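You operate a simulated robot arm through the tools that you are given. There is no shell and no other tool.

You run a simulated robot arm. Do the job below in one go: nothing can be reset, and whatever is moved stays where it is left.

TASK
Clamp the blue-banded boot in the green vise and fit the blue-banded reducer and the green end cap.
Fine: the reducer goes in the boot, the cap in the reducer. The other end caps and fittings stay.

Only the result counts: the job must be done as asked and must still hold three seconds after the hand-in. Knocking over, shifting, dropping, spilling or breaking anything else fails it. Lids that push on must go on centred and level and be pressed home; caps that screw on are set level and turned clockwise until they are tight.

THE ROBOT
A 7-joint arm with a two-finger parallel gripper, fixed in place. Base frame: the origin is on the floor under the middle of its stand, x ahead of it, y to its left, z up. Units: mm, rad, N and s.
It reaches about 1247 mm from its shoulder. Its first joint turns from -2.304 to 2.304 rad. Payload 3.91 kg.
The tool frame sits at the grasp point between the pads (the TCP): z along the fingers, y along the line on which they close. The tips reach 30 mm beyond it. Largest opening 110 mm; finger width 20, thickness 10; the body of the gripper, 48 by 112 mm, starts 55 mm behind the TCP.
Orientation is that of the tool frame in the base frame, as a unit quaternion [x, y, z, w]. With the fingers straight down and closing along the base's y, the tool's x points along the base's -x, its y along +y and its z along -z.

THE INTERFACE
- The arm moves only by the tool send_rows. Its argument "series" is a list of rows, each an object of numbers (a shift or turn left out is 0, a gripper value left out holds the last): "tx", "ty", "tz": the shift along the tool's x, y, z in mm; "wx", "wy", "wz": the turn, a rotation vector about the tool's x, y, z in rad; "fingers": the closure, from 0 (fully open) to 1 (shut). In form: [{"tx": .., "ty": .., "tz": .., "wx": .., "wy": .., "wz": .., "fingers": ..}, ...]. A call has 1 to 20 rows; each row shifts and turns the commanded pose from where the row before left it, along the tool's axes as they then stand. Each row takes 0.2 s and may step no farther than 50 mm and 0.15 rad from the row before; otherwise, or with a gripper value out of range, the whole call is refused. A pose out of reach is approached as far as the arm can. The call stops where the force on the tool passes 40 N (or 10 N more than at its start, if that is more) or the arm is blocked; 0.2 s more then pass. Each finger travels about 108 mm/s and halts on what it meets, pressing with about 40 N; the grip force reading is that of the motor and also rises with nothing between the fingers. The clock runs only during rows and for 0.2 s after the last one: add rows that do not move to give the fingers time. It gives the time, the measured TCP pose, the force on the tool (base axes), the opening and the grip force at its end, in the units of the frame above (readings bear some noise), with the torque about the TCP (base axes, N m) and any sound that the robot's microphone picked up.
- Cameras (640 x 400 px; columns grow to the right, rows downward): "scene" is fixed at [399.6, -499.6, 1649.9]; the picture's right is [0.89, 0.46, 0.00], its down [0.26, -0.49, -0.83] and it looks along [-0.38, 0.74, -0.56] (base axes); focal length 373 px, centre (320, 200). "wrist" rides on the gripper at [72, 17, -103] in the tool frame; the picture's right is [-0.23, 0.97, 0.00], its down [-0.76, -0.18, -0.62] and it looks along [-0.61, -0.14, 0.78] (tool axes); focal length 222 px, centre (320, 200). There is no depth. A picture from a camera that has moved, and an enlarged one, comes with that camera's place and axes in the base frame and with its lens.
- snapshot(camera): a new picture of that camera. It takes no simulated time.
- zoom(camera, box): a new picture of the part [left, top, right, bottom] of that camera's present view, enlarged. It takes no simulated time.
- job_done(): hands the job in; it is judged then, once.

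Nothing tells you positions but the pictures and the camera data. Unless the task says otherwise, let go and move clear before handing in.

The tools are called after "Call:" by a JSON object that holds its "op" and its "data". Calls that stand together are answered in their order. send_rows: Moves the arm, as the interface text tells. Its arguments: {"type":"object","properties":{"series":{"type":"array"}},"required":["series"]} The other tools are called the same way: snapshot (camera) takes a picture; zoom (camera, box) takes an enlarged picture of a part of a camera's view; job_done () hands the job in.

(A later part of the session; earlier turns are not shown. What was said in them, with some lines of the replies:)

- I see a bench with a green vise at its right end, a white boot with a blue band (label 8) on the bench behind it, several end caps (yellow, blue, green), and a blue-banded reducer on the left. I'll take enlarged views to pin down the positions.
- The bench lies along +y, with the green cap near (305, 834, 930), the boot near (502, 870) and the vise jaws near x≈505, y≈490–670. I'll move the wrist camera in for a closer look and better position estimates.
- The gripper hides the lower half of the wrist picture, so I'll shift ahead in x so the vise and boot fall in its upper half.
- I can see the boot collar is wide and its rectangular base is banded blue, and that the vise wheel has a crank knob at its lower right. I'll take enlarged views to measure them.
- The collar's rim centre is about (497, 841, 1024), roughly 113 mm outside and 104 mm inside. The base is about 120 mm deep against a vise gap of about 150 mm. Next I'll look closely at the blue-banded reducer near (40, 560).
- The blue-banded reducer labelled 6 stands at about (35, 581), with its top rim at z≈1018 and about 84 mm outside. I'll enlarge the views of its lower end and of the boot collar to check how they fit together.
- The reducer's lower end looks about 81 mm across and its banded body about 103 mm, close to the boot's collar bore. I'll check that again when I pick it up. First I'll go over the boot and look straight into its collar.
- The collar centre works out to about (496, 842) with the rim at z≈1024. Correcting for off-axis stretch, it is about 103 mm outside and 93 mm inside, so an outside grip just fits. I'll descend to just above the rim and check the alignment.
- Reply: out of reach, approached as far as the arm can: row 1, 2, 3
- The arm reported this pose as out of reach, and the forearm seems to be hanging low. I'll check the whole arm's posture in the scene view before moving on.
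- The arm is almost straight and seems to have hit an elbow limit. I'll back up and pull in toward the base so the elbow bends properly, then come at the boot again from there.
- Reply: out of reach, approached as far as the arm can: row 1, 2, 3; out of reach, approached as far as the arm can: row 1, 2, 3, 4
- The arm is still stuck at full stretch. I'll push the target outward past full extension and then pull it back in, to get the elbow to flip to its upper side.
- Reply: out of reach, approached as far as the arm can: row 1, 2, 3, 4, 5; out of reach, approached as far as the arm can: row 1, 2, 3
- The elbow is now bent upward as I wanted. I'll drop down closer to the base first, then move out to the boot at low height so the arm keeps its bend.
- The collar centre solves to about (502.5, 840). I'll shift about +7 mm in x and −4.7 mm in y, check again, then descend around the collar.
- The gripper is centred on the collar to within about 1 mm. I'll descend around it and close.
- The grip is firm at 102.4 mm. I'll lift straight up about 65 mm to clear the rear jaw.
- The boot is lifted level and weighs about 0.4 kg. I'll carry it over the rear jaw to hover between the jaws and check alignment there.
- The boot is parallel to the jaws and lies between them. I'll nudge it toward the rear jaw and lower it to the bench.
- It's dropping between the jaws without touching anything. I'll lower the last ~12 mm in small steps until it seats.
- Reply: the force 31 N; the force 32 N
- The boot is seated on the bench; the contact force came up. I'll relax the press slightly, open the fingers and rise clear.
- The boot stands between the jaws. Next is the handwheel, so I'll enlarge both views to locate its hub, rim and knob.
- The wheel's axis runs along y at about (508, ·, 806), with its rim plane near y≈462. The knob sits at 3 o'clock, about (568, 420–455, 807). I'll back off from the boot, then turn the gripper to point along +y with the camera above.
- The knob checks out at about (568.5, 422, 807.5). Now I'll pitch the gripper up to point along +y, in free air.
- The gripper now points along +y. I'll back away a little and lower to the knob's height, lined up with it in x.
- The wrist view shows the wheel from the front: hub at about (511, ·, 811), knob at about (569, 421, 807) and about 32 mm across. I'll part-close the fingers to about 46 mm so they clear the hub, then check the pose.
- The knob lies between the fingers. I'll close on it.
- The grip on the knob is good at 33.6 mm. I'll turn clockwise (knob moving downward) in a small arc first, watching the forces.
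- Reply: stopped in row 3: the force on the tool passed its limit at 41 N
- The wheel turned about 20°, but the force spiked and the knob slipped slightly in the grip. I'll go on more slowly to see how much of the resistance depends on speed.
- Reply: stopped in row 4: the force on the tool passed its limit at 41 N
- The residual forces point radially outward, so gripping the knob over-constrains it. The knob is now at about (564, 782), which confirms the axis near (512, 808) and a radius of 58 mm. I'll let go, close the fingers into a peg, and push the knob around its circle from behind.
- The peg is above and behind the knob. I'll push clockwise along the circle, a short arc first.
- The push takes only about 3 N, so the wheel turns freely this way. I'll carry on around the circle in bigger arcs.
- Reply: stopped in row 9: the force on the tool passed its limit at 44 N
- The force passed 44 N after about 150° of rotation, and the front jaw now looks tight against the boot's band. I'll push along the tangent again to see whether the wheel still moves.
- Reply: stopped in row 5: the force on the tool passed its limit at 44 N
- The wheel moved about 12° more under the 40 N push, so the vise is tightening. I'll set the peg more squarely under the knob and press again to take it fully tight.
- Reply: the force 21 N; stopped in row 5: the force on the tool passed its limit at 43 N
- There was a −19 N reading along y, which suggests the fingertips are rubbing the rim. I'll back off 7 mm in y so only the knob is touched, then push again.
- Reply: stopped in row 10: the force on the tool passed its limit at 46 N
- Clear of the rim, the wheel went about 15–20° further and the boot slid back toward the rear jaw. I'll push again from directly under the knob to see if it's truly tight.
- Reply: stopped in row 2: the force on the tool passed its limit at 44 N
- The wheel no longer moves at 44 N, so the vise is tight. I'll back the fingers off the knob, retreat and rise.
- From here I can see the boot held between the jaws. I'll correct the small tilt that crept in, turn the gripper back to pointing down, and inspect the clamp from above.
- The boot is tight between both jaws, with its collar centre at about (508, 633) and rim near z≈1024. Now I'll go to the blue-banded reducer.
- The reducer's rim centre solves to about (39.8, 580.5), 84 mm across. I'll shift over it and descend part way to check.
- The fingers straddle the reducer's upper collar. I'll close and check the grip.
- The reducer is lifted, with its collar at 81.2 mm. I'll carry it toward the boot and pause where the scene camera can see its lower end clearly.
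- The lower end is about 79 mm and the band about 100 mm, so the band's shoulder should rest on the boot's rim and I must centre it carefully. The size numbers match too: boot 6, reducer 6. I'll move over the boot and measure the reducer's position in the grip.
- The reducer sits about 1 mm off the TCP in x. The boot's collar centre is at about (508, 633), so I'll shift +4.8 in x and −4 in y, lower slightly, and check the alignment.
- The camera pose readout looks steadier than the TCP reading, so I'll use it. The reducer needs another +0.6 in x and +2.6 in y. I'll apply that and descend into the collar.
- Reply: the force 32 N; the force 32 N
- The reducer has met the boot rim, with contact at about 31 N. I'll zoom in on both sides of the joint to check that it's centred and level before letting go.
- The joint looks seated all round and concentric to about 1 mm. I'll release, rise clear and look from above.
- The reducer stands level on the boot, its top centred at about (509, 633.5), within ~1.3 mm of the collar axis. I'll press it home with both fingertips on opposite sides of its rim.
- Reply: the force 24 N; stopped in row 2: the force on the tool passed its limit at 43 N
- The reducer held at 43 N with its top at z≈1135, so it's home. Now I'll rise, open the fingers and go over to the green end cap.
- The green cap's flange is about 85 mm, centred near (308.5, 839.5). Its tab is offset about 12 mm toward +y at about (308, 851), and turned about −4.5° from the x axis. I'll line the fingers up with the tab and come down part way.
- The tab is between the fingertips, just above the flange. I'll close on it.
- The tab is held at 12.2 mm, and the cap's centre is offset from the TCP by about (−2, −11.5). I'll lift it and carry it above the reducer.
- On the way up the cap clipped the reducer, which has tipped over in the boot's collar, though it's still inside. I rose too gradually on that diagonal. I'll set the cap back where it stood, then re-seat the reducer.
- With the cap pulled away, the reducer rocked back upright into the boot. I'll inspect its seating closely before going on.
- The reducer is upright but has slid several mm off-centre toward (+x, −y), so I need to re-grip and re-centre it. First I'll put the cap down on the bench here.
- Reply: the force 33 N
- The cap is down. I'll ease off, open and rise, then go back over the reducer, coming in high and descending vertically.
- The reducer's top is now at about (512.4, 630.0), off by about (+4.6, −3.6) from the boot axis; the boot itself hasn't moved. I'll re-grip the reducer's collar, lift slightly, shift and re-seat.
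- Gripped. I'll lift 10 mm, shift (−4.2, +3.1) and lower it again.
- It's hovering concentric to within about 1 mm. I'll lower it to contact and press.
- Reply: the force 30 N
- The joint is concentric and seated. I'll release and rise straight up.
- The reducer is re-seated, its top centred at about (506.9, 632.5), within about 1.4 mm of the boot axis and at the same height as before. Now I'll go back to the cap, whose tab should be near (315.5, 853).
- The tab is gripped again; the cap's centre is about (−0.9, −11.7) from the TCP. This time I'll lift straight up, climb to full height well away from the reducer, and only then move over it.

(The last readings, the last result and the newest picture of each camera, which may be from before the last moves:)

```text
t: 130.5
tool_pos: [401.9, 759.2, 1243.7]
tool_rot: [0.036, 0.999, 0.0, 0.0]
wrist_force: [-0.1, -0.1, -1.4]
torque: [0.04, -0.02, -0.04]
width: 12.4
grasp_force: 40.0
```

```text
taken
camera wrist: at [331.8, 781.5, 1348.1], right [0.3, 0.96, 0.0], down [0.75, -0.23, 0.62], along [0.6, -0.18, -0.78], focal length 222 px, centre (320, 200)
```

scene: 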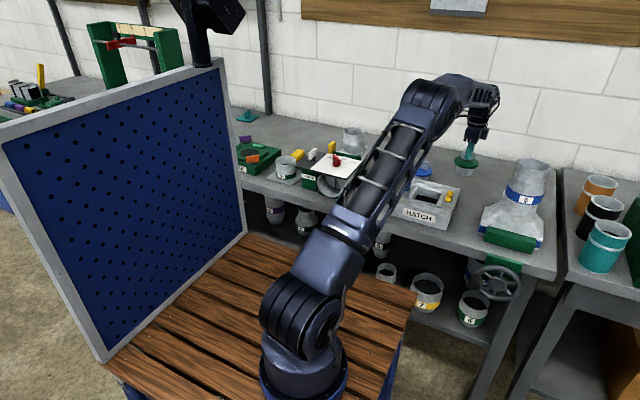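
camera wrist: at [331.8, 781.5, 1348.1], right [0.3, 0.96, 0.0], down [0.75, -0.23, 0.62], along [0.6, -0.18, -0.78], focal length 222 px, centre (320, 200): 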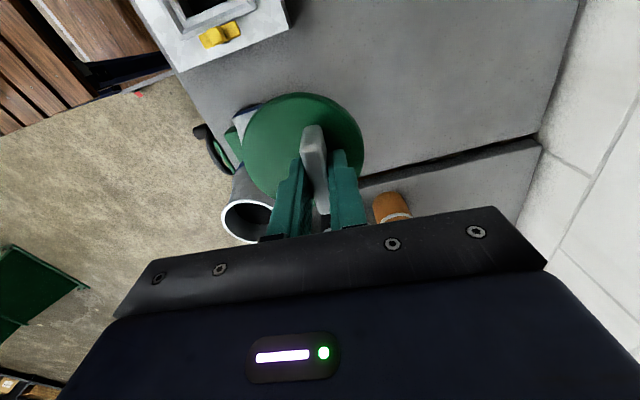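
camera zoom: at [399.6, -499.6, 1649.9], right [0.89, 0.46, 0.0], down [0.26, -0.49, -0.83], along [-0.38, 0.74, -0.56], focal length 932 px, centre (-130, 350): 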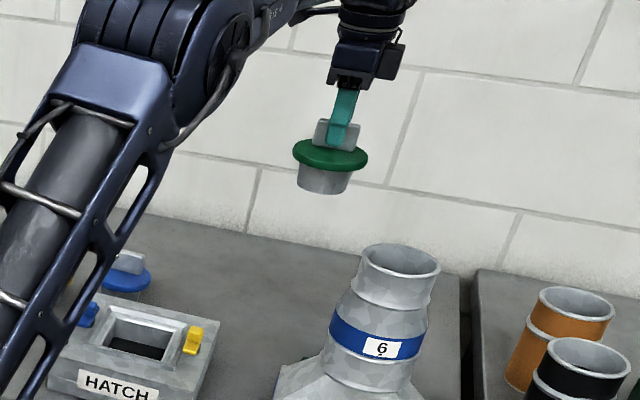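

The cap is well above the reducer's height. I'll move across level to sit over the reducer.

Call:
{"op": "send_rows", "data": {"series": [{"tx": -28.3, "ty": -26.9}, {"tx": -28.3, "ty": -26.9}, {"tx": -28.3, "ty": -26.9}, {"tx": -28.3, "ty": -26.9}, {}]}}

Call:
{"op": "zoom", "data": {"camera": "scene", "box": [480, 80, 570, 210]}}

Call:
{"op": "snapshot", "data": {"camera": "wrist"}}

Call:
{"op": "zoom", "data": {"camera": "wrist", "box": [200, 20, 440, 230]}}

```text
t: 131.7
tool_pos: [504.7, 642.1, 1242.3]
tool_rot: [0.036, 0.999, -0.001, 0.0]
wrist_force: [-0.3, -0.2, -0.7]
torque: [-0.02, 0.03, -0.01]
width: 12.6
grasp_force: 40.1
```

```text
3.08 times, centred on (525, 145) of scene
camera zoom: at [399.6, -499.6, 1649.9], right [0.89, 0.46, 0.0], down [0.26, -0.49, -0.83], along [-0.38, 0.74, -0.56], focal length 1147 px, centre (-311, 369)
```

zoom: 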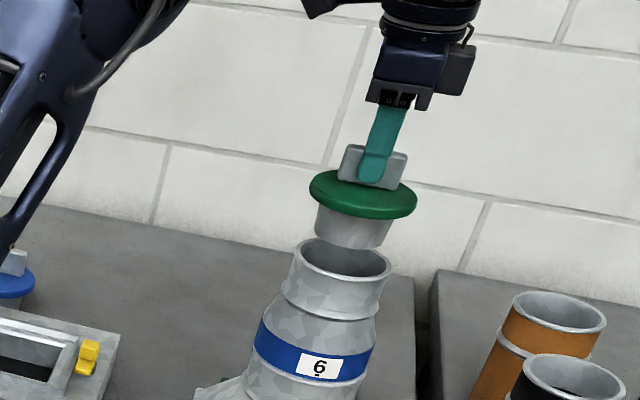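

```text
taken
camera wrist: at [433.4, 664.7, 1346.3], right [0.3, 0.96, 0.0], down [0.75, -0.23, 0.62], along [0.6, -0.18, -0.78], focal length 222 px, centre (320, 200)
```

wrist: 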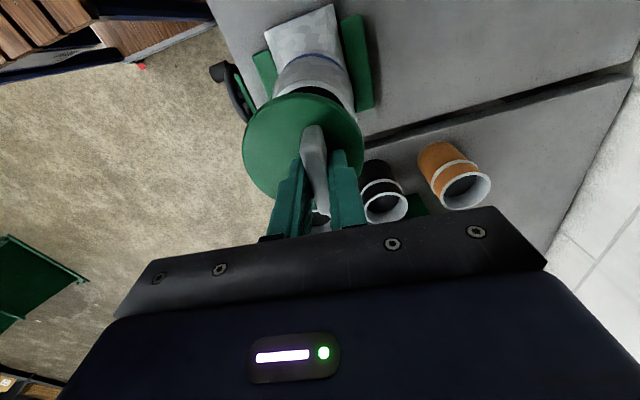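

```text
1.90 times, centred on (320, 125) of wrist
camera zoom: at [433.4, 664.7, 1346.3], right [0.3, 0.96, 0.0], down [0.75, -0.23, 0.62], along [0.6, -0.18, -0.78], focal length 423 px, centre (320, 343)
```

zoom: 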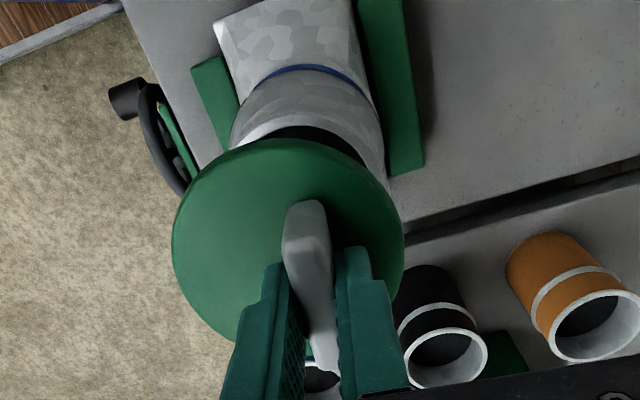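

Call:
{"op": "zoom", "data": {"camera": "scene", "box": [508, 125, 556, 175]}}

Call:
{"op": "zoom", "data": {"camera": "scene", "box": [508, 150, 556, 200]}}

```text
8.00 times, centred on (532, 150) of scene
camera zoom: at [399.6, -499.6, 1649.9], right [0.89, 0.46, 0.0], down [0.26, -0.49, -0.83], along [-0.38, 0.74, -0.56], focal length 2982 px, centre (-1376, 600)
```

zoom: 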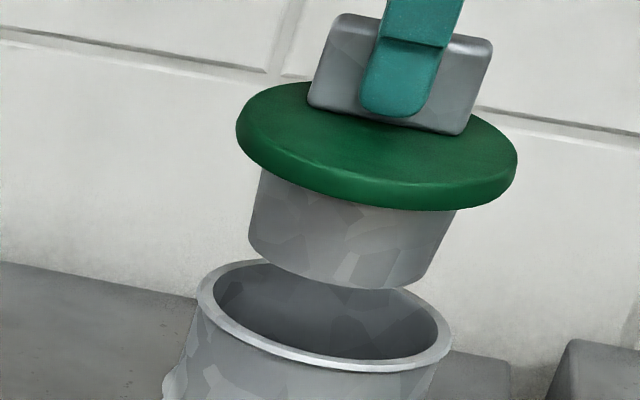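

```text
8.00 times, centred on (532, 175) of scene
camera zoom: at [399.6, -499.6, 1649.9], right [0.89, 0.46, 0.0], down [0.26, -0.49, -0.83], along [-0.38, 0.74, -0.56], focal length 2982 px, centre (-1376, 400)
```

zoom: 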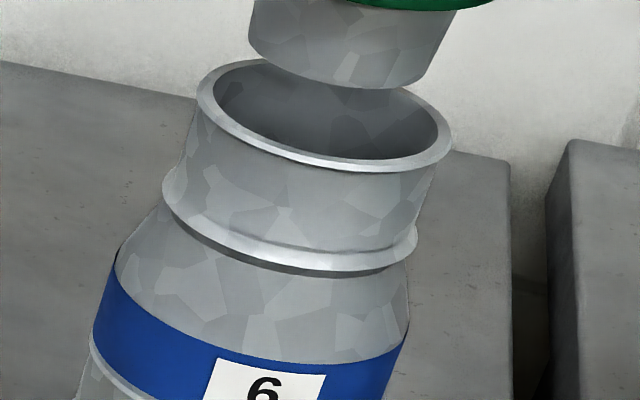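

The cap is over the reducer. I'll make a small correction of (+2.8, +1.2), lower the plug part way into the reducer, and compare the flange with the rim there.

Call:
{"op": "send_rows", "data": {"series": [{"tx": -2.7, "ty": 1.4}, {"tz": 12}, {"tz": 12}, {"tz": 8}, {}]}}

Call:
{"op": "zoom", "data": {"camera": "scene", "box": [500, 130, 556, 190]}}

Call:
{"op": "zoom", "data": {"camera": "wrist", "box": [200, 20, 440, 230]}}

```text
t: 132.9
tool_pos: [508.6, 646.0, 1212.4]
tool_rot: [0.036, 0.999, 0.0, 0.0]
wrist_force: [0.0, -0.1, -0.7]
torque: [-0.01, -0.03, -0.04]
width: 12.3
grasp_force: 39.9
```

```text
6.67 times, centred on (528, 160) of scene
camera zoom: at [399.6, -499.6, 1649.9], right [0.89, 0.46, 0.0], down [0.26, -0.49, -0.83], along [-0.38, 0.74, -0.56], focal length 2485 px, centre (-1067, 467)
```

zoom: 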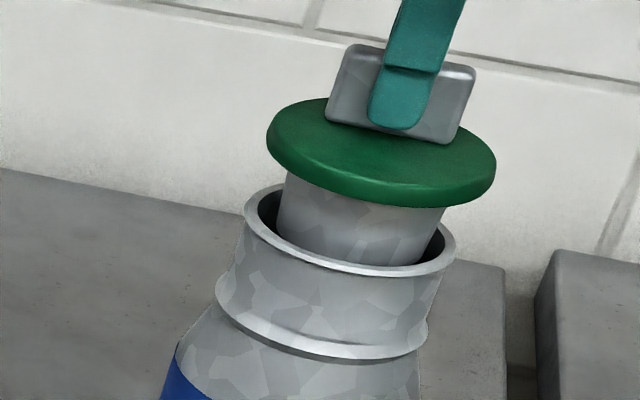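

```text
1.90 times, centred on (320, 125) of wrist
camera zoom: at [437.6, 668.3, 1315.7], right [0.3, 0.96, 0.0], down [0.75, -0.23, 0.62], along [0.6, -0.18, -0.78], focal length 423 px, centre (320, 343)
```

zoom: 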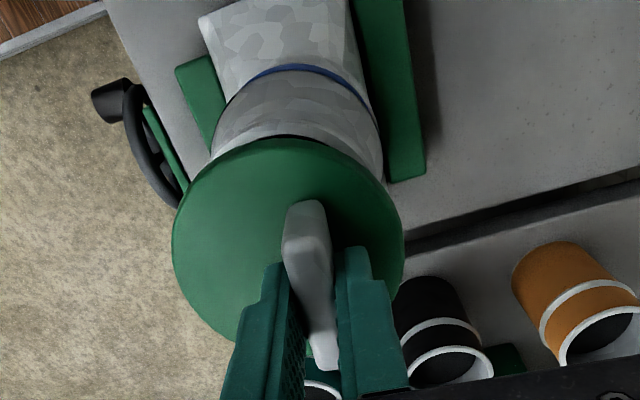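

The plug is entering with a little more gap on the left, matching a computed offset of about (+0.4, +2.1). I'll correct that and lower further.

Call:
{"op": "send_rows", "data": {"series": [{"tx": 0.3, "ty": -2.3}, {"tz": 6}, {"tz": 6}, {}]}}

Call:
{"op": "zoom", "data": {"camera": "scene", "box": [500, 130, 556, 190]}}

Call:
{"op": "zoom", "data": {"camera": "wrist", "box": [200, 20, 440, 230]}}

```text
t: 133.9
tool_pos: [507.9, 642.8, 1201.3]
tool_rot: [0.036, 0.999, 0.0, -0.001]
wrist_force: [-0.4, 0.2, -1.4]
torque: [-0.01, -0.02, -0.03]
width: 12.2
grasp_force: 40.3
```

```text
6.67 times, centred on (528, 160) of scene
camera zoom: at [399.6, -499.6, 1649.9], right [0.89, 0.46, 0.0], down [0.26, -0.49, -0.83], along [-0.38, 0.74, -0.56], focal length 2485 px, centre (-1067, 467)
```

zoom: 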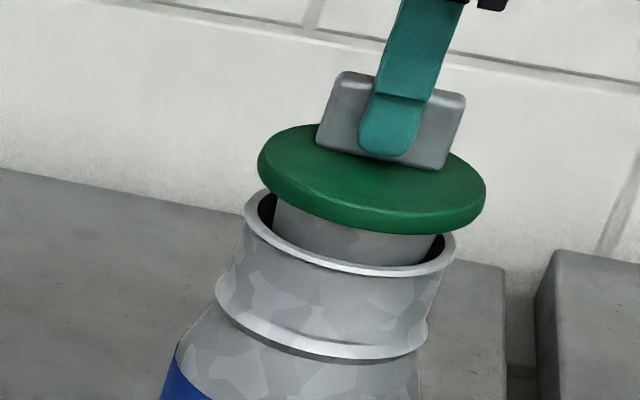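

```text
1.90 times, centred on (320, 125) of wrist
camera zoom: at [437.3, 665.6, 1304.2], right [0.3, 0.96, 0.0], down [0.75, -0.23, 0.62], along [0.6, -0.18, -0.78], focal length 423 px, centre (320, 343)
```

zoom: 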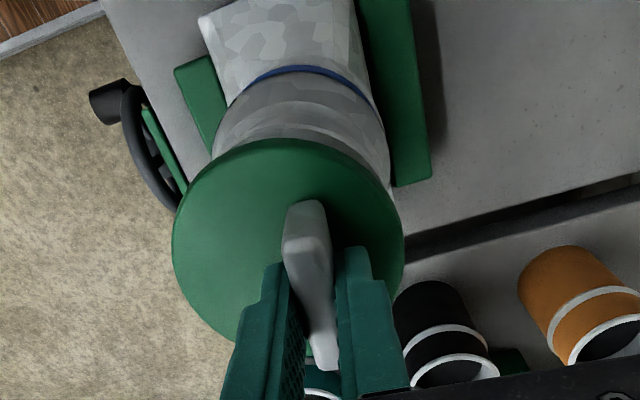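

The gaps on both sides now match. I'll keep lowering, watching the drift.

Call:
{"op": "send_rows", "data": {"series": [{"tz": 6}, {"tz": 5}, {}]}}

Call:
{"op": "zoom", "data": {"camera": "scene", "box": [500, 130, 556, 190]}}

Call:
{"op": "zoom", "data": {"camera": "wrist", "box": [200, 20, 440, 230]}}

```text
t: 134.7
tool_pos: [507.8, 641.6, 1190.2]
tool_rot: [0.036, 0.999, 0.0, 0.0]
wrist_force: [-0.5, -0.2, -1.6]
torque: [0.02, -0.01, 0.01]
width: 12.2
grasp_force: 40.1
```

```text
6.67 times, centred on (528, 160) of scene
camera zoom: at [399.6, -499.6, 1649.9], right [0.89, 0.46, 0.0], down [0.26, -0.49, -0.83], along [-0.38, 0.74, -0.56], focal length 2485 px, centre (-1067, 467)
```

zoom: 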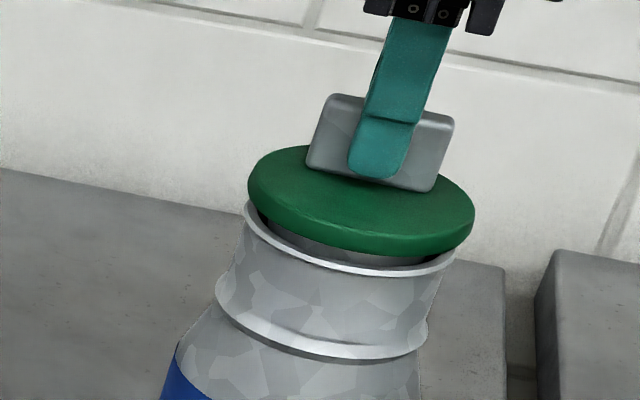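

```text
1.90 times, centred on (320, 125) of wrist
camera zoom: at [436.3, 665.2, 1293.9], right [0.3, 0.96, 0.0], down [0.75, -0.23, 0.62], along [0.6, -0.18, -0.78], focal length 423 px, centre (320, 343)
```

zoom: 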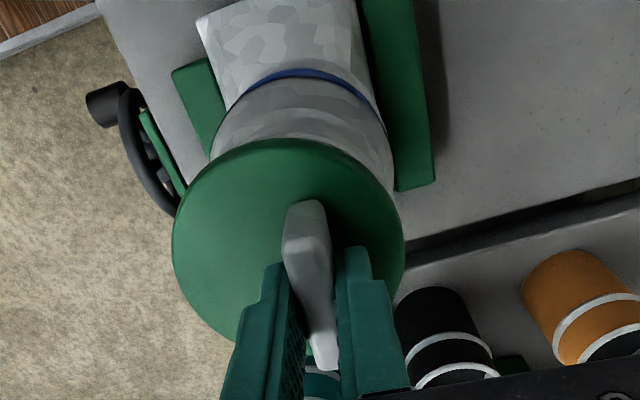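

Call:
{"op": "send_rows", "data": {"series": [{"tz": 4}, {"tz": 2}, {}]}}

Call:
{"op": "send_rows", "data": {"series": [{"tz": 1.5}, {"tz": 1}, {}]}}

Call:
{"op": "zoom", "data": {"camera": "scene", "box": [500, 130, 556, 190]}}

```text
t: 135.5
tool_pos: [507.1, 643.4, 1184.4]
tool_rot: [0.036, 0.999, 0.0, 0.0]
wrist_force: [-0.9, -0.3, -1.2]
torque: [0.0, -0.01, 0.02]
width: 12.5
grasp_force: 40.4
```

```text
t: 136.3
tool_pos: [507.7, 641.3, 1182.7]
tool_rot: [0.036, 0.999, 0.0, 0.0]
wrist_force: [3.6, 2.5, 20.9]
torque: [-0.03, -0.23, 0.03]
width: 12.4
grasp_force: 40.2
```

```text
6.67 times, centred on (528, 160) of scene
camera zoom: at [399.6, -499.6, 1649.9], right [0.89, 0.46, 0.0], down [0.26, -0.49, -0.83], along [-0.38, 0.74, -0.56], focal length 2485 px, centre (-1067, 467)
```

zoom: 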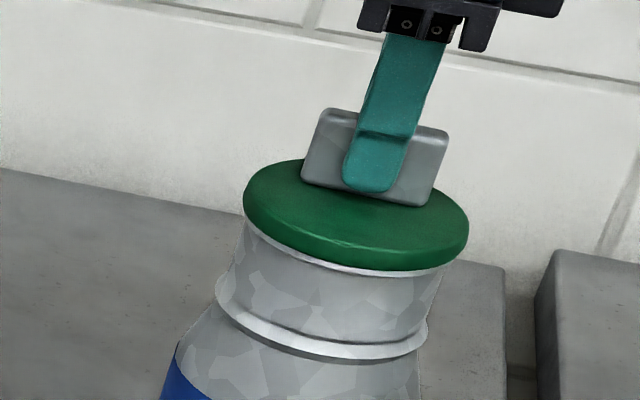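

The flange has met the rim. I'll press a little harder, then check both edges of the flange.

Call:
{"op": "send_rows", "data": {"series": [{"tz": 1}, {}]}}

Call:
{"op": "zoom", "data": {"camera": "scene", "box": [508, 148, 548, 178]}}

Call:
{"op": "zoom", "data": {"camera": "wrist", "box": [230, 40, 410, 180]}}

```text
t: 136.9
tool_pos: [507.0, 642.3, 1181.7]
tool_rot: [0.036, 0.999, 0.0, 0.0]
wrist_force: [1.8, 5.0, 32.3]
torque: [0.04, -0.06, -0.01]
width: 12.8
grasp_force: 39.5
```

```text
13.33 times, centred on (528, 163) of scene
camera zoom: at [399.6, -499.6, 1649.9], right [0.89, 0.46, 0.0], down [0.26, -0.49, -0.83], along [-0.38, 0.74, -0.56], focal length 4970 px, centre (-2453, 693)
```

zoom: 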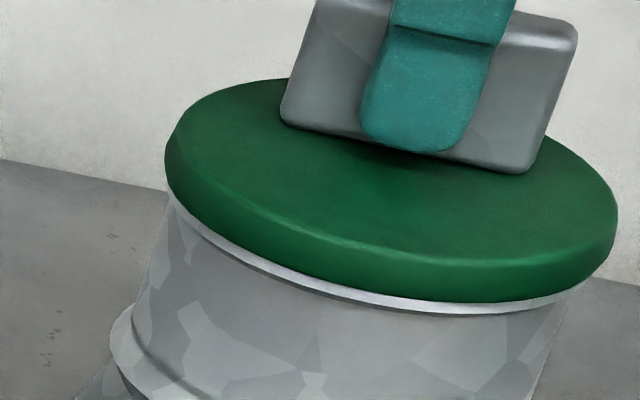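

```text
2.86 times, centred on (320, 110) of wrist
camera zoom: at [435.8, 665.2, 1285.3], right [0.3, 0.96, 0.0], down [0.75, -0.23, 0.62], along [0.6, -0.18, -0.78], focal length 635 px, centre (320, 457)
```

zoom: 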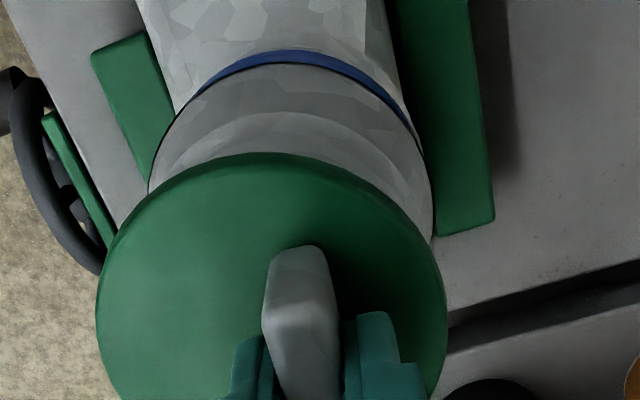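

The cap is level on the rim, but both views suggest it sits 1–2 mm toward (+x, −y). I'll lift it a few mm, shift by (−1.3, +1.6), and seat it again.

Call:
{"op": "send_rows", "data": {"series": [{"tz": -2}, {"tz": -3}, {"tx": 1.4, "ty": 1.5}, {}]}}

Call:
{"op": "zoom", "data": {"camera": "scene", "box": [508, 143, 548, 173]}}

Call:
{"op": "zoom", "data": {"camera": "wrist", "box": [230, 40, 410, 180]}}

```text
t: 137.9
tool_pos: [505.9, 645.1, 1184.8]
tool_rot: [0.035, 0.999, -0.001, 0.0]
wrist_force: [-0.3, -0.4, -2.1]
torque: [-0.02, -0.01, 0.02]
width: 12.6
grasp_force: 40.7
```

```text
13.33 times, centred on (528, 158) of scene
camera zoom: at [399.6, -499.6, 1649.9], right [0.89, 0.46, 0.0], down [0.26, -0.49, -0.83], along [-0.38, 0.74, -0.56], focal length 4970 px, centre (-2453, 760)
```

zoom: 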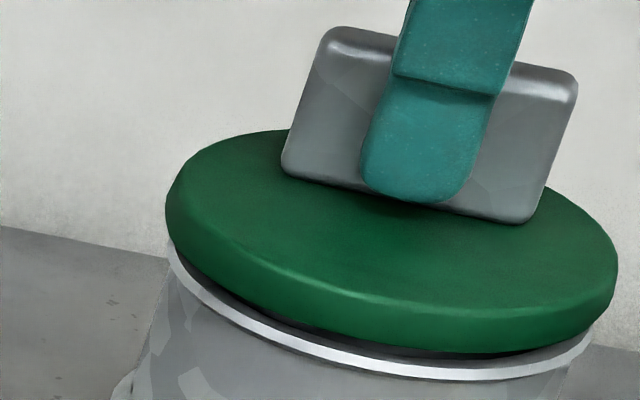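

```text
2.86 times, centred on (320, 110) of wrist
camera zoom: at [435.2, 667.8, 1287.9], right [0.3, 0.96, 0.0], down [0.75, -0.23, 0.62], along [0.59, -0.19, -0.78], focal length 635 px, centre (320, 457)
```

zoom: 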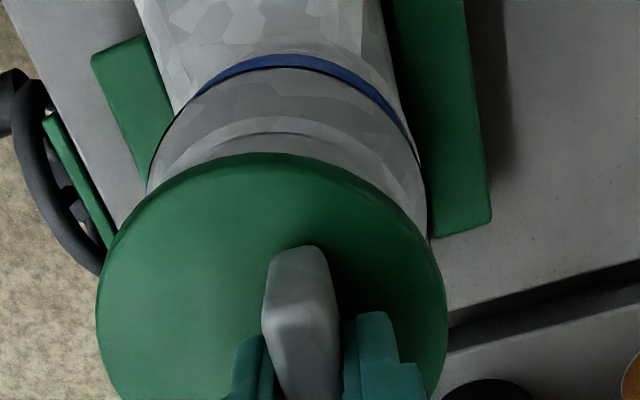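

Now it looks centred to about half a millimetre in both views. I'll lower and press.

Call:
{"op": "send_rows", "data": {"series": [{"tz": 2}, {"tz": 1.5}, {}]}}

Call:
{"op": "send_rows", "data": {"series": [{"tz": 1}, {"tz": 1}, {}]}}

Call:
{"op": "zoom", "data": {"camera": "scene", "box": [508, 148, 548, 178]}}

Call:
{"op": "zoom", "data": {"camera": "wrist", "box": [230, 40, 410, 180]}}

```text
t: 138.7
tool_pos: [505.8, 645.1, 1180.8]
tool_rot: [0.036, 0.999, 0.0, 0.0]
wrist_force: [-0.3, -0.5, -0.7]
torque: [-0.02, 0.02, 0.01]
width: 12.4
grasp_force: 40.2
```

```text
t: 139.5
tool_pos: [505.9, 643.9, 1181.3]
tool_rot: [0.036, 0.999, 0.002, 0.001]
wrist_force: [3.8, 1.9, 26.5]
torque: [-0.08, -0.13, 0.0]
width: 12.4
grasp_force: 40.5
```

```text
13.33 times, centred on (528, 163) of scene
camera zoom: at [399.6, -499.6, 1649.9], right [0.89, 0.46, 0.0], down [0.26, -0.49, -0.83], along [-0.38, 0.74, -0.56], focal length 4970 px, centre (-2453, 693)
```

zoom: 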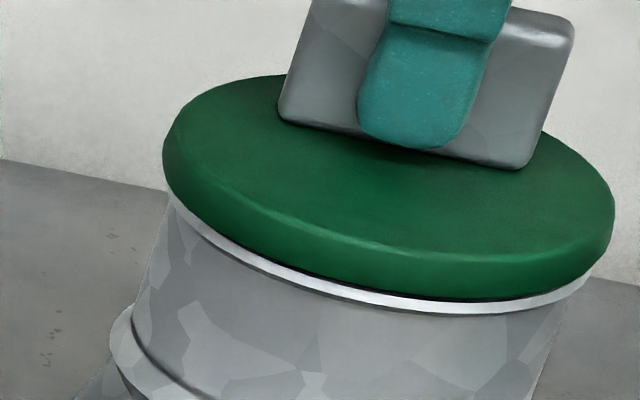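

```text
2.86 times, centred on (320, 110) of wrist
camera zoom: at [435.1, 666.9, 1285.2], right [0.3, 0.96, 0.0], down [0.75, -0.23, 0.62], along [0.6, -0.18, -0.78], focal length 635 px, centre (320, 457)
```

zoom: 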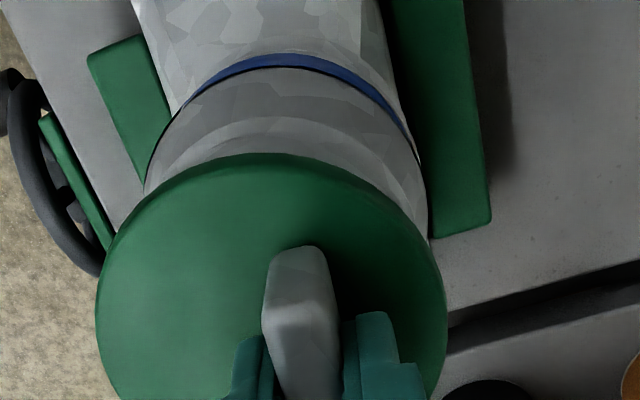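

The rim's top face is still visible under the flange, so the cap may not be fully home. I'll look closely at both joints.

Call:
{"op": "zoom", "data": {"camera": "scene", "box": [520, 165, 540, 177]}}

Call:
{"op": "zoom", "data": {"camera": "scene", "box": [510, 196, 534, 210]}}

Call:
{"op": "zoom", "data": {"camera": "scene", "box": [534, 160, 550, 172]}}

```text
16.00 times, centred on (530, 171) of scene
camera zoom: at [399.6, -499.6, 1649.9], right [0.89, 0.46, 0.0], down [0.26, -0.49, -0.83], along [-0.38, 0.74, -0.56], focal length 5964 px, centre (-3040, 664)
```

zoom: 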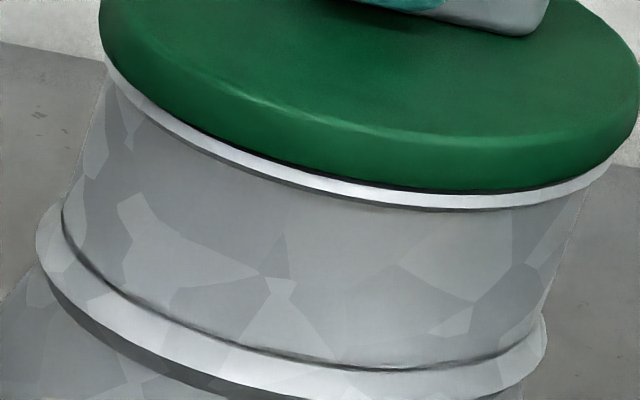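

```text
16.00 times, centred on (522, 203) of scene
camera zoom: at [399.6, -499.6, 1649.9], right [0.89, 0.46, 0.0], down [0.26, -0.49, -0.83], along [-0.38, 0.74, -0.56], focal length 5964 px, centre (-2912, 152)
```

zoom: 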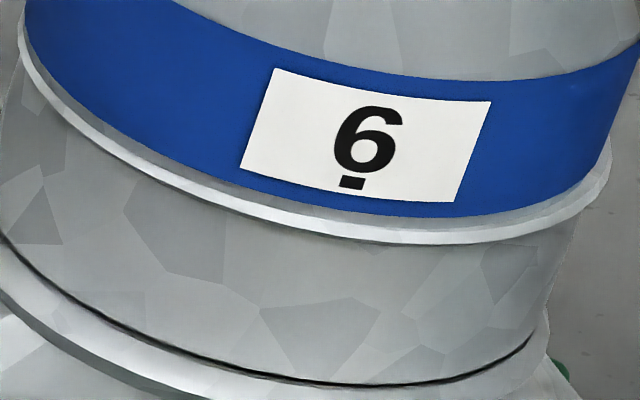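

```text
16.00 times, centred on (542, 166) of scene
camera zoom: at [399.6, -499.6, 1649.9], right [0.89, 0.46, 0.0], down [0.26, -0.49, -0.83], along [-0.38, 0.74, -0.56], focal length 5964 px, centre (-3232, 744)
```

zoom: 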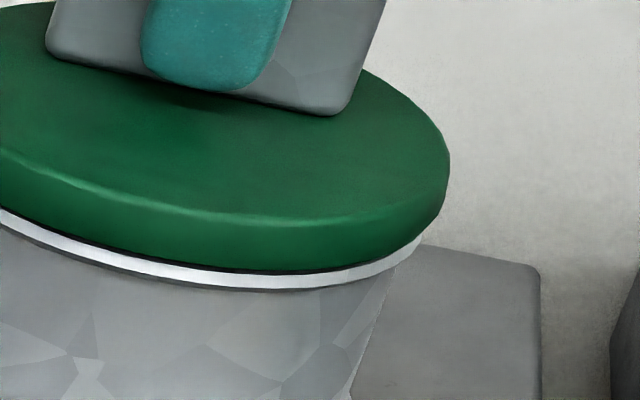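

The reducer-to-boot joint is flush. The cap's flange is down on the rim with at most a thin shadow line on one side. I'll release the tab and press the flange evenly with both spread fingertips, centred on the cap.

Call:
{"op": "send_rows", "data": {"series": [{"tz": -1}, {"fingers": 0.48}, {}, {"tz": -10}, {"ty": -6}, {"ty": -5.7}, {}]}}

Call:
{"op": "zoom", "data": {"camera": "wrist", "box": [200, 20, 440, 230]}}

Call:
{"op": "zoom", "data": {"camera": "scene", "box": [500, 120, 556, 180]}}

```text
t: 141.1
tool_pos: [506.0, 632.8, 1191.4]
tool_rot: [0.035, 0.999, 0.0, 0.0]
wrist_force: [0.3, -0.5, -0.1]
torque: [0.0, -0.01, -0.01]
width: 57.4
grasp_force: 0.1
```

```text
1.90 times, centred on (320, 125) of wrist
camera zoom: at [435.2, 655.7, 1294.3], right [0.3, 0.96, 0.0], down [0.75, -0.23, 0.62], along [0.6, -0.18, -0.78], focal length 423 px, centre (320, 343)
```

zoom: 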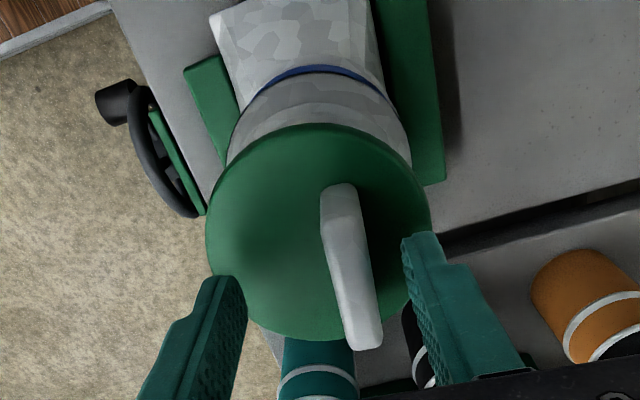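

```text
6.67 times, centred on (528, 150) of scene
camera zoom: at [399.6, -499.6, 1649.9], right [0.89, 0.46, 0.0], down [0.26, -0.49, -0.83], along [-0.38, 0.74, -0.56], focal length 2485 px, centre (-1067, 533)
```

zoom: 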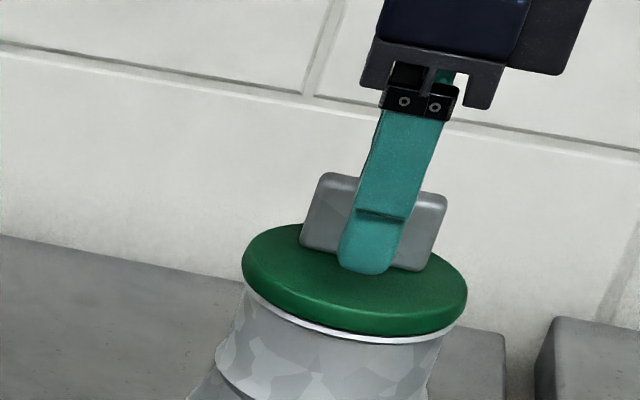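

With the whole flange in view, the cap's centre measures (506.6, 633.0) against the reducer's (506.9, 632.5), which is well centred. I'll press down evenly now.

Call:
{"op": "send_rows", "data": {"series": [{"tz": 7}, {"tz": 4}, {"tz": 2}, {}]}}

Call:
{"op": "send_rows", "data": {"series": [{"tz": 1}, {"tz": 1}, {"tz": 1}, {}]}}

Call:
{"op": "zoom", "data": {"camera": "scene", "box": [508, 140, 548, 178]}}

```text
t: 142.1
tool_pos: [505.1, 632.9, 1177.3]
tool_rot: [0.036, 0.999, 0.0, 0.0]
wrist_force: [-0.5, 0.4, -0.3]
torque: [-0.01, 0.0, 0.03]
width: 57.0
grasp_force: 0.1
```

```text
t: 143.1
tool_pos: [505.0, 632.6, 1176.8]
tool_rot: [0.036, 0.999, 0.001, 0.0]
wrist_force: [4.1, 2.5, 37.4]
torque: [-0.04, -0.13, 0.0]
width: 57.6
grasp_force: 0.1
```

```text
10.53 times, centred on (528, 159) of scene
camera zoom: at [399.6, -499.6, 1649.9], right [0.89, 0.46, 0.0], down [0.26, -0.49, -0.83], along [-0.38, 0.74, -0.56], focal length 3923 px, centre (-1870, 632)
```

zoom: 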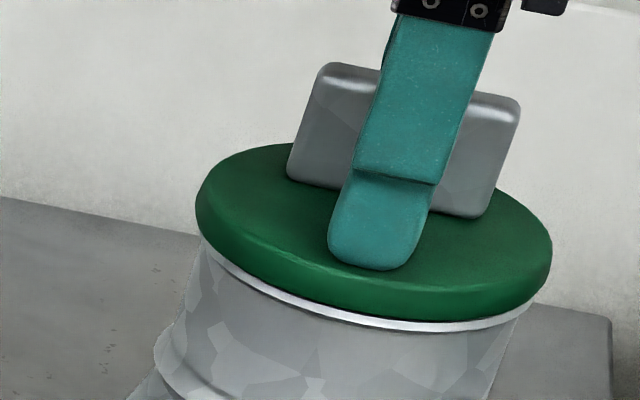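

Call:
{"op": "send_rows", "data": {"series": [{"tz": 0.6}, {}]}}

Call:
{"op": "zoom", "data": {"camera": "scene", "box": [520, 160, 544, 176]}}

Call:
{"op": "zoom", "data": {"camera": "wrist", "box": [200, 20, 440, 230]}}

```text
t: 143.7
tool_pos: [505.3, 632.3, 1176.5]
tool_rot: [0.035, 0.999, 0.004, 0.001]
wrist_force: [-1.3, -1.7, 11.7]
torque: [-0.36, 0.05, 0.01]
width: 58.3
grasp_force: 0.4
stopped in row 2: the force on the tool passed its limit at 49 N (the readings are from after the stop); the commanded pose is now the measured one
```

```text
16.00 times, centred on (532, 168) of scene
camera zoom: at [399.6, -499.6, 1649.9], right [0.89, 0.46, 0.0], down [0.26, -0.49, -0.83], along [-0.38, 0.74, -0.56], focal length 5964 px, centre (-3072, 712)
```

zoom: 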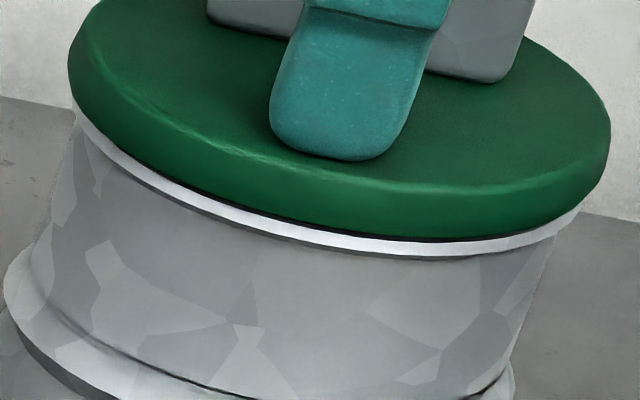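

```text
1.90 times, centred on (320, 125) of wrist
camera zoom: at [434.4, 655.7, 1280.4], right [0.29, 0.96, 0.01], down [0.75, -0.23, 0.62], along [0.6, -0.18, -0.78], focal length 423 px, centre (320, 343)
```

zoom: 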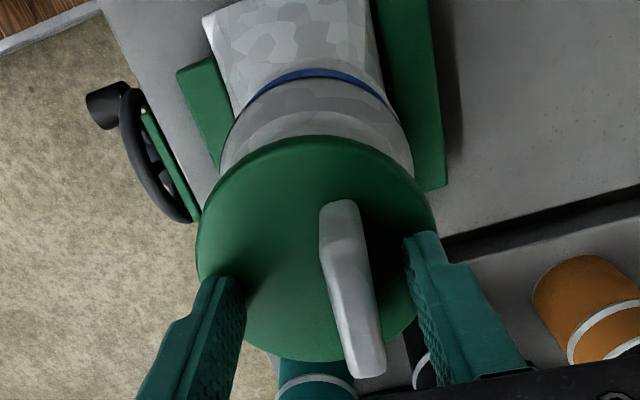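

The cap held firm at 49 N, with the flange top at z≈1146, flush on the rim. I'll lift straight off, retreat, and check everything.

Call:
{"op": "send_rows", "data": {"series": [{"tz": -15}, {"tz": -25}, {"tz": -35}, {"tz": -35}, {"ty": -40, "tx": 10}, {"ty": -40, "tx": 10}, {"ty": -40, "tx": 10}, {"ty": -40, "tx": 10}, {}]}}

Call:
{"op": "snapshot", "data": {"camera": "scene"}}

Call:
{"op": "snapshot", "data": {"camera": "wrist"}}

Call:
{"op": "zoom", "data": {"camera": "scene", "box": [460, 130, 580, 310]}}

```text
t: 145.7
tool_pos: [456.2, 477.7, 1284.0]
tool_rot: [0.035, 0.999, 0.002, 0.001]
wrist_force: [0.1, 0.6, 0.6]
torque: [0.0, 0.03, 0.01]
width: 57.1
grasp_force: 0.1
```

```text
taken
```

scene: 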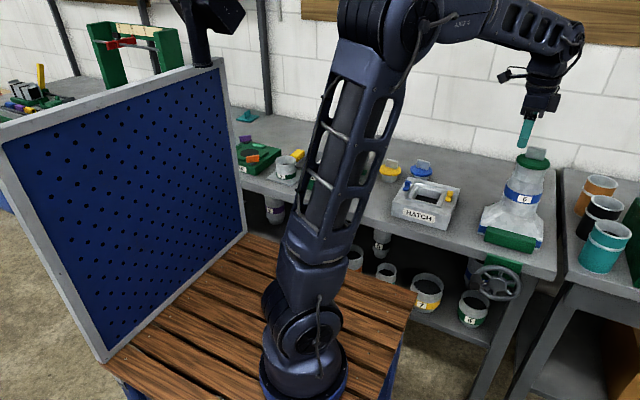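

```text
taken
camera wrist: at [384.3, 501.0, 1388.2], right [0.3, 0.96, 0.0], down [0.75, -0.23, 0.62], along [0.6, -0.18, -0.78], focal length 222 px, centre (320, 200)
```

wrist: 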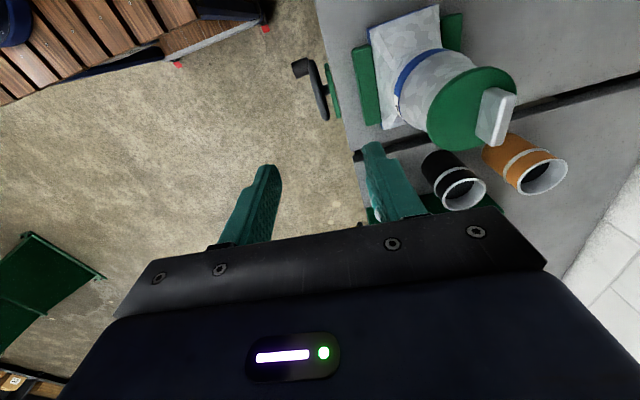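

```text
2.22 times, centred on (520, 220) of scene
camera zoom: at [399.6, -499.6, 1649.9], right [0.89, 0.46, 0.0], down [0.26, -0.49, -0.83], along [-0.38, 0.74, -0.56], focal length 828 px, centre (-124, 156)
```

zoom: 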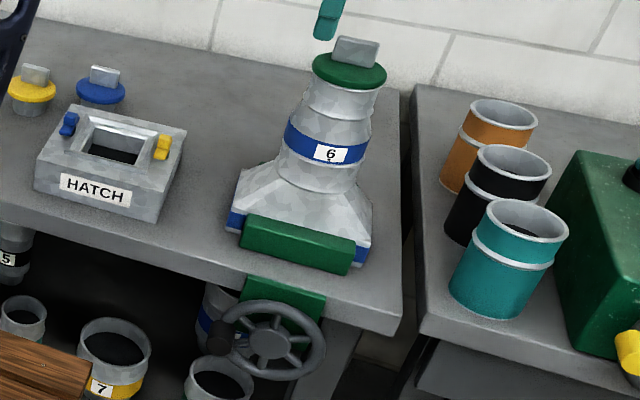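

The assembly stands upright in the vise and everything else on the bench looks unmoved. I'll take one last close look at levelness and at the neighbouring items.

Call:
{"op": "zoom", "data": {"camera": "scene", "box": [495, 140, 555, 220]}}

Call:
{"op": "zoom", "data": {"camera": "wrist", "box": [290, 0, 540, 160]}}

Call:
{"op": "zoom", "data": {"camera": "scene", "box": [340, 140, 500, 260]}}

Call:
{"op": "send_rows", "data": {"series": [{}, {}, {}, {}, {}]}}

Call:
{"op": "zoom", "data": {"camera": "scene", "box": [495, 140, 555, 220]}}

```text
5.00 times, centred on (525, 180) of scene
camera zoom: at [399.6, -499.6, 1649.9], right [0.89, 0.46, 0.0], down [0.26, -0.49, -0.83], along [-0.38, 0.74, -0.56], focal length 1864 px, centre (-705, 300)
```

zoom: 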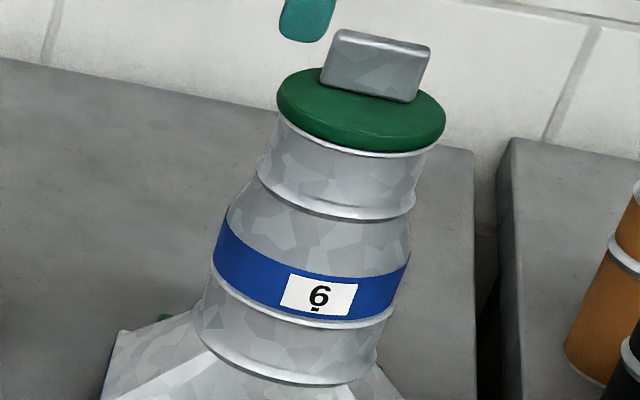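

```text
2.50 times, centred on (415, 80) of wrist
camera zoom: at [384.3, 501.0, 1388.2], right [0.3, 0.96, 0.0], down [0.75, -0.23, 0.62], along [0.6, -0.18, -0.78], focal length 555 px, centre (82, 500)
```

zoom: 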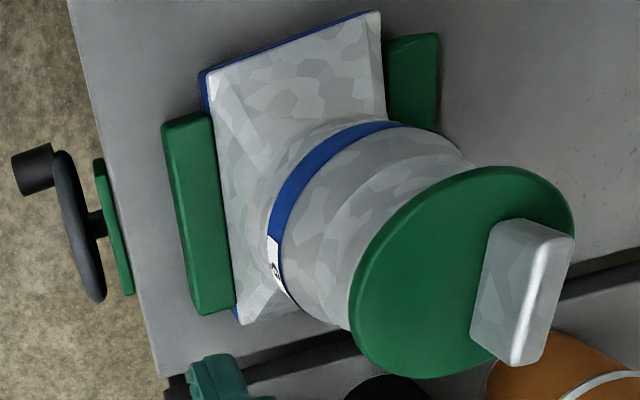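

```text
3.33 times, centred on (420, 200) of scene
camera zoom: at [399.6, -499.6, 1649.9], right [0.89, 0.46, 0.0], down [0.26, -0.49, -0.83], along [-0.38, 0.74, -0.56], focal length 1242 px, centre (-13, 200)
```

zoom: 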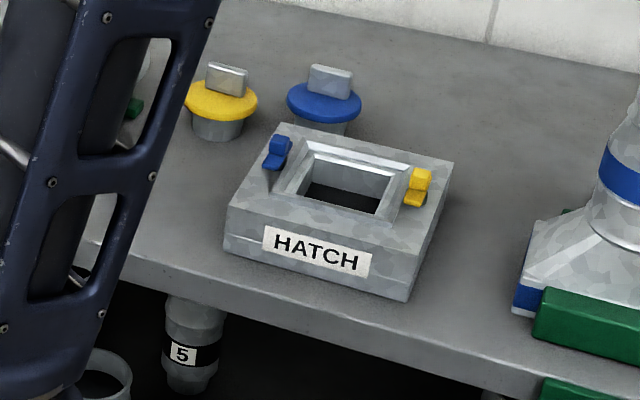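

```text
t: 146.8
tool_pos: [455.8, 478.4, 1284.9]
tool_rot: [0.037, 0.999, 0.002, 0.001]
wrist_force: [-0.3, 0.1, -0.4]
torque: [-0.01, 0.01, -0.04]
width: 57.3
grasp_force: 0.1
```

```text
5.00 times, centred on (525, 180) of scene
camera zoom: at [399.6, -499.6, 1649.9], right [0.89, 0.46, 0.0], down [0.26, -0.49, -0.83], along [-0.38, 0.74, -0.56], focal length 1864 px, centre (-705, 300)
```

zoom: 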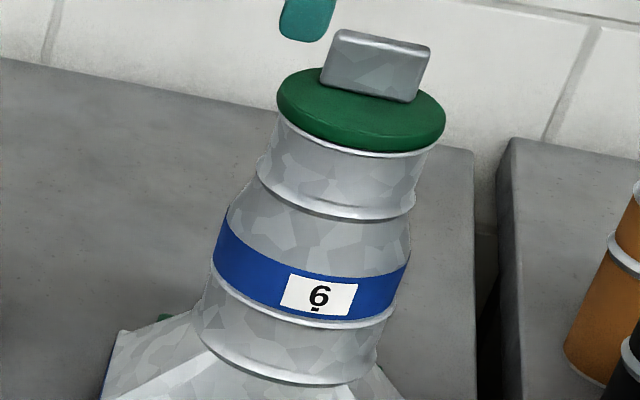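

The boot is clamped between both jaws, the reducer is seated level in it and the green cap is pressed home. Nothing moves over time, the other parts are untouched, and the gripper is clear, so I'm handing in.

Call:
{"op": "job_done", "data": {}}

```text
The job is handed in.
```

I've handed the job in: the blue-banded boot is clamped in the green vise, the blue-banded reducer is seated in it, and the green end cap is pressed into the reducer. The hand-in gave no verdict.

- **Vise:** I turned the wheel clockwise until it stopped moving under a 44 N push on the knob. Both jaws are against the boot.
- **Reducer:** I used the one marked 6, the same number as the boot. Its shoulder sits flush on the boot's rim, about 1.4 mm off the boot's centre.
- **Cap:** It stayed put when I pressed on it with 49 N. Its flange is level on the reducer's rim and less than 1 mm off centre.

**Mishap:** while carrying the cap over, I clipped the reducer and tipped it in the boot. It rocked back upright but off-centre, so I put the cap down, re-seated the reducer, and fitted the cap again. The boot did not shift.

The other end caps and fittings look undisturbed in the final pictures. The gripper has let go and is clear of the bench.
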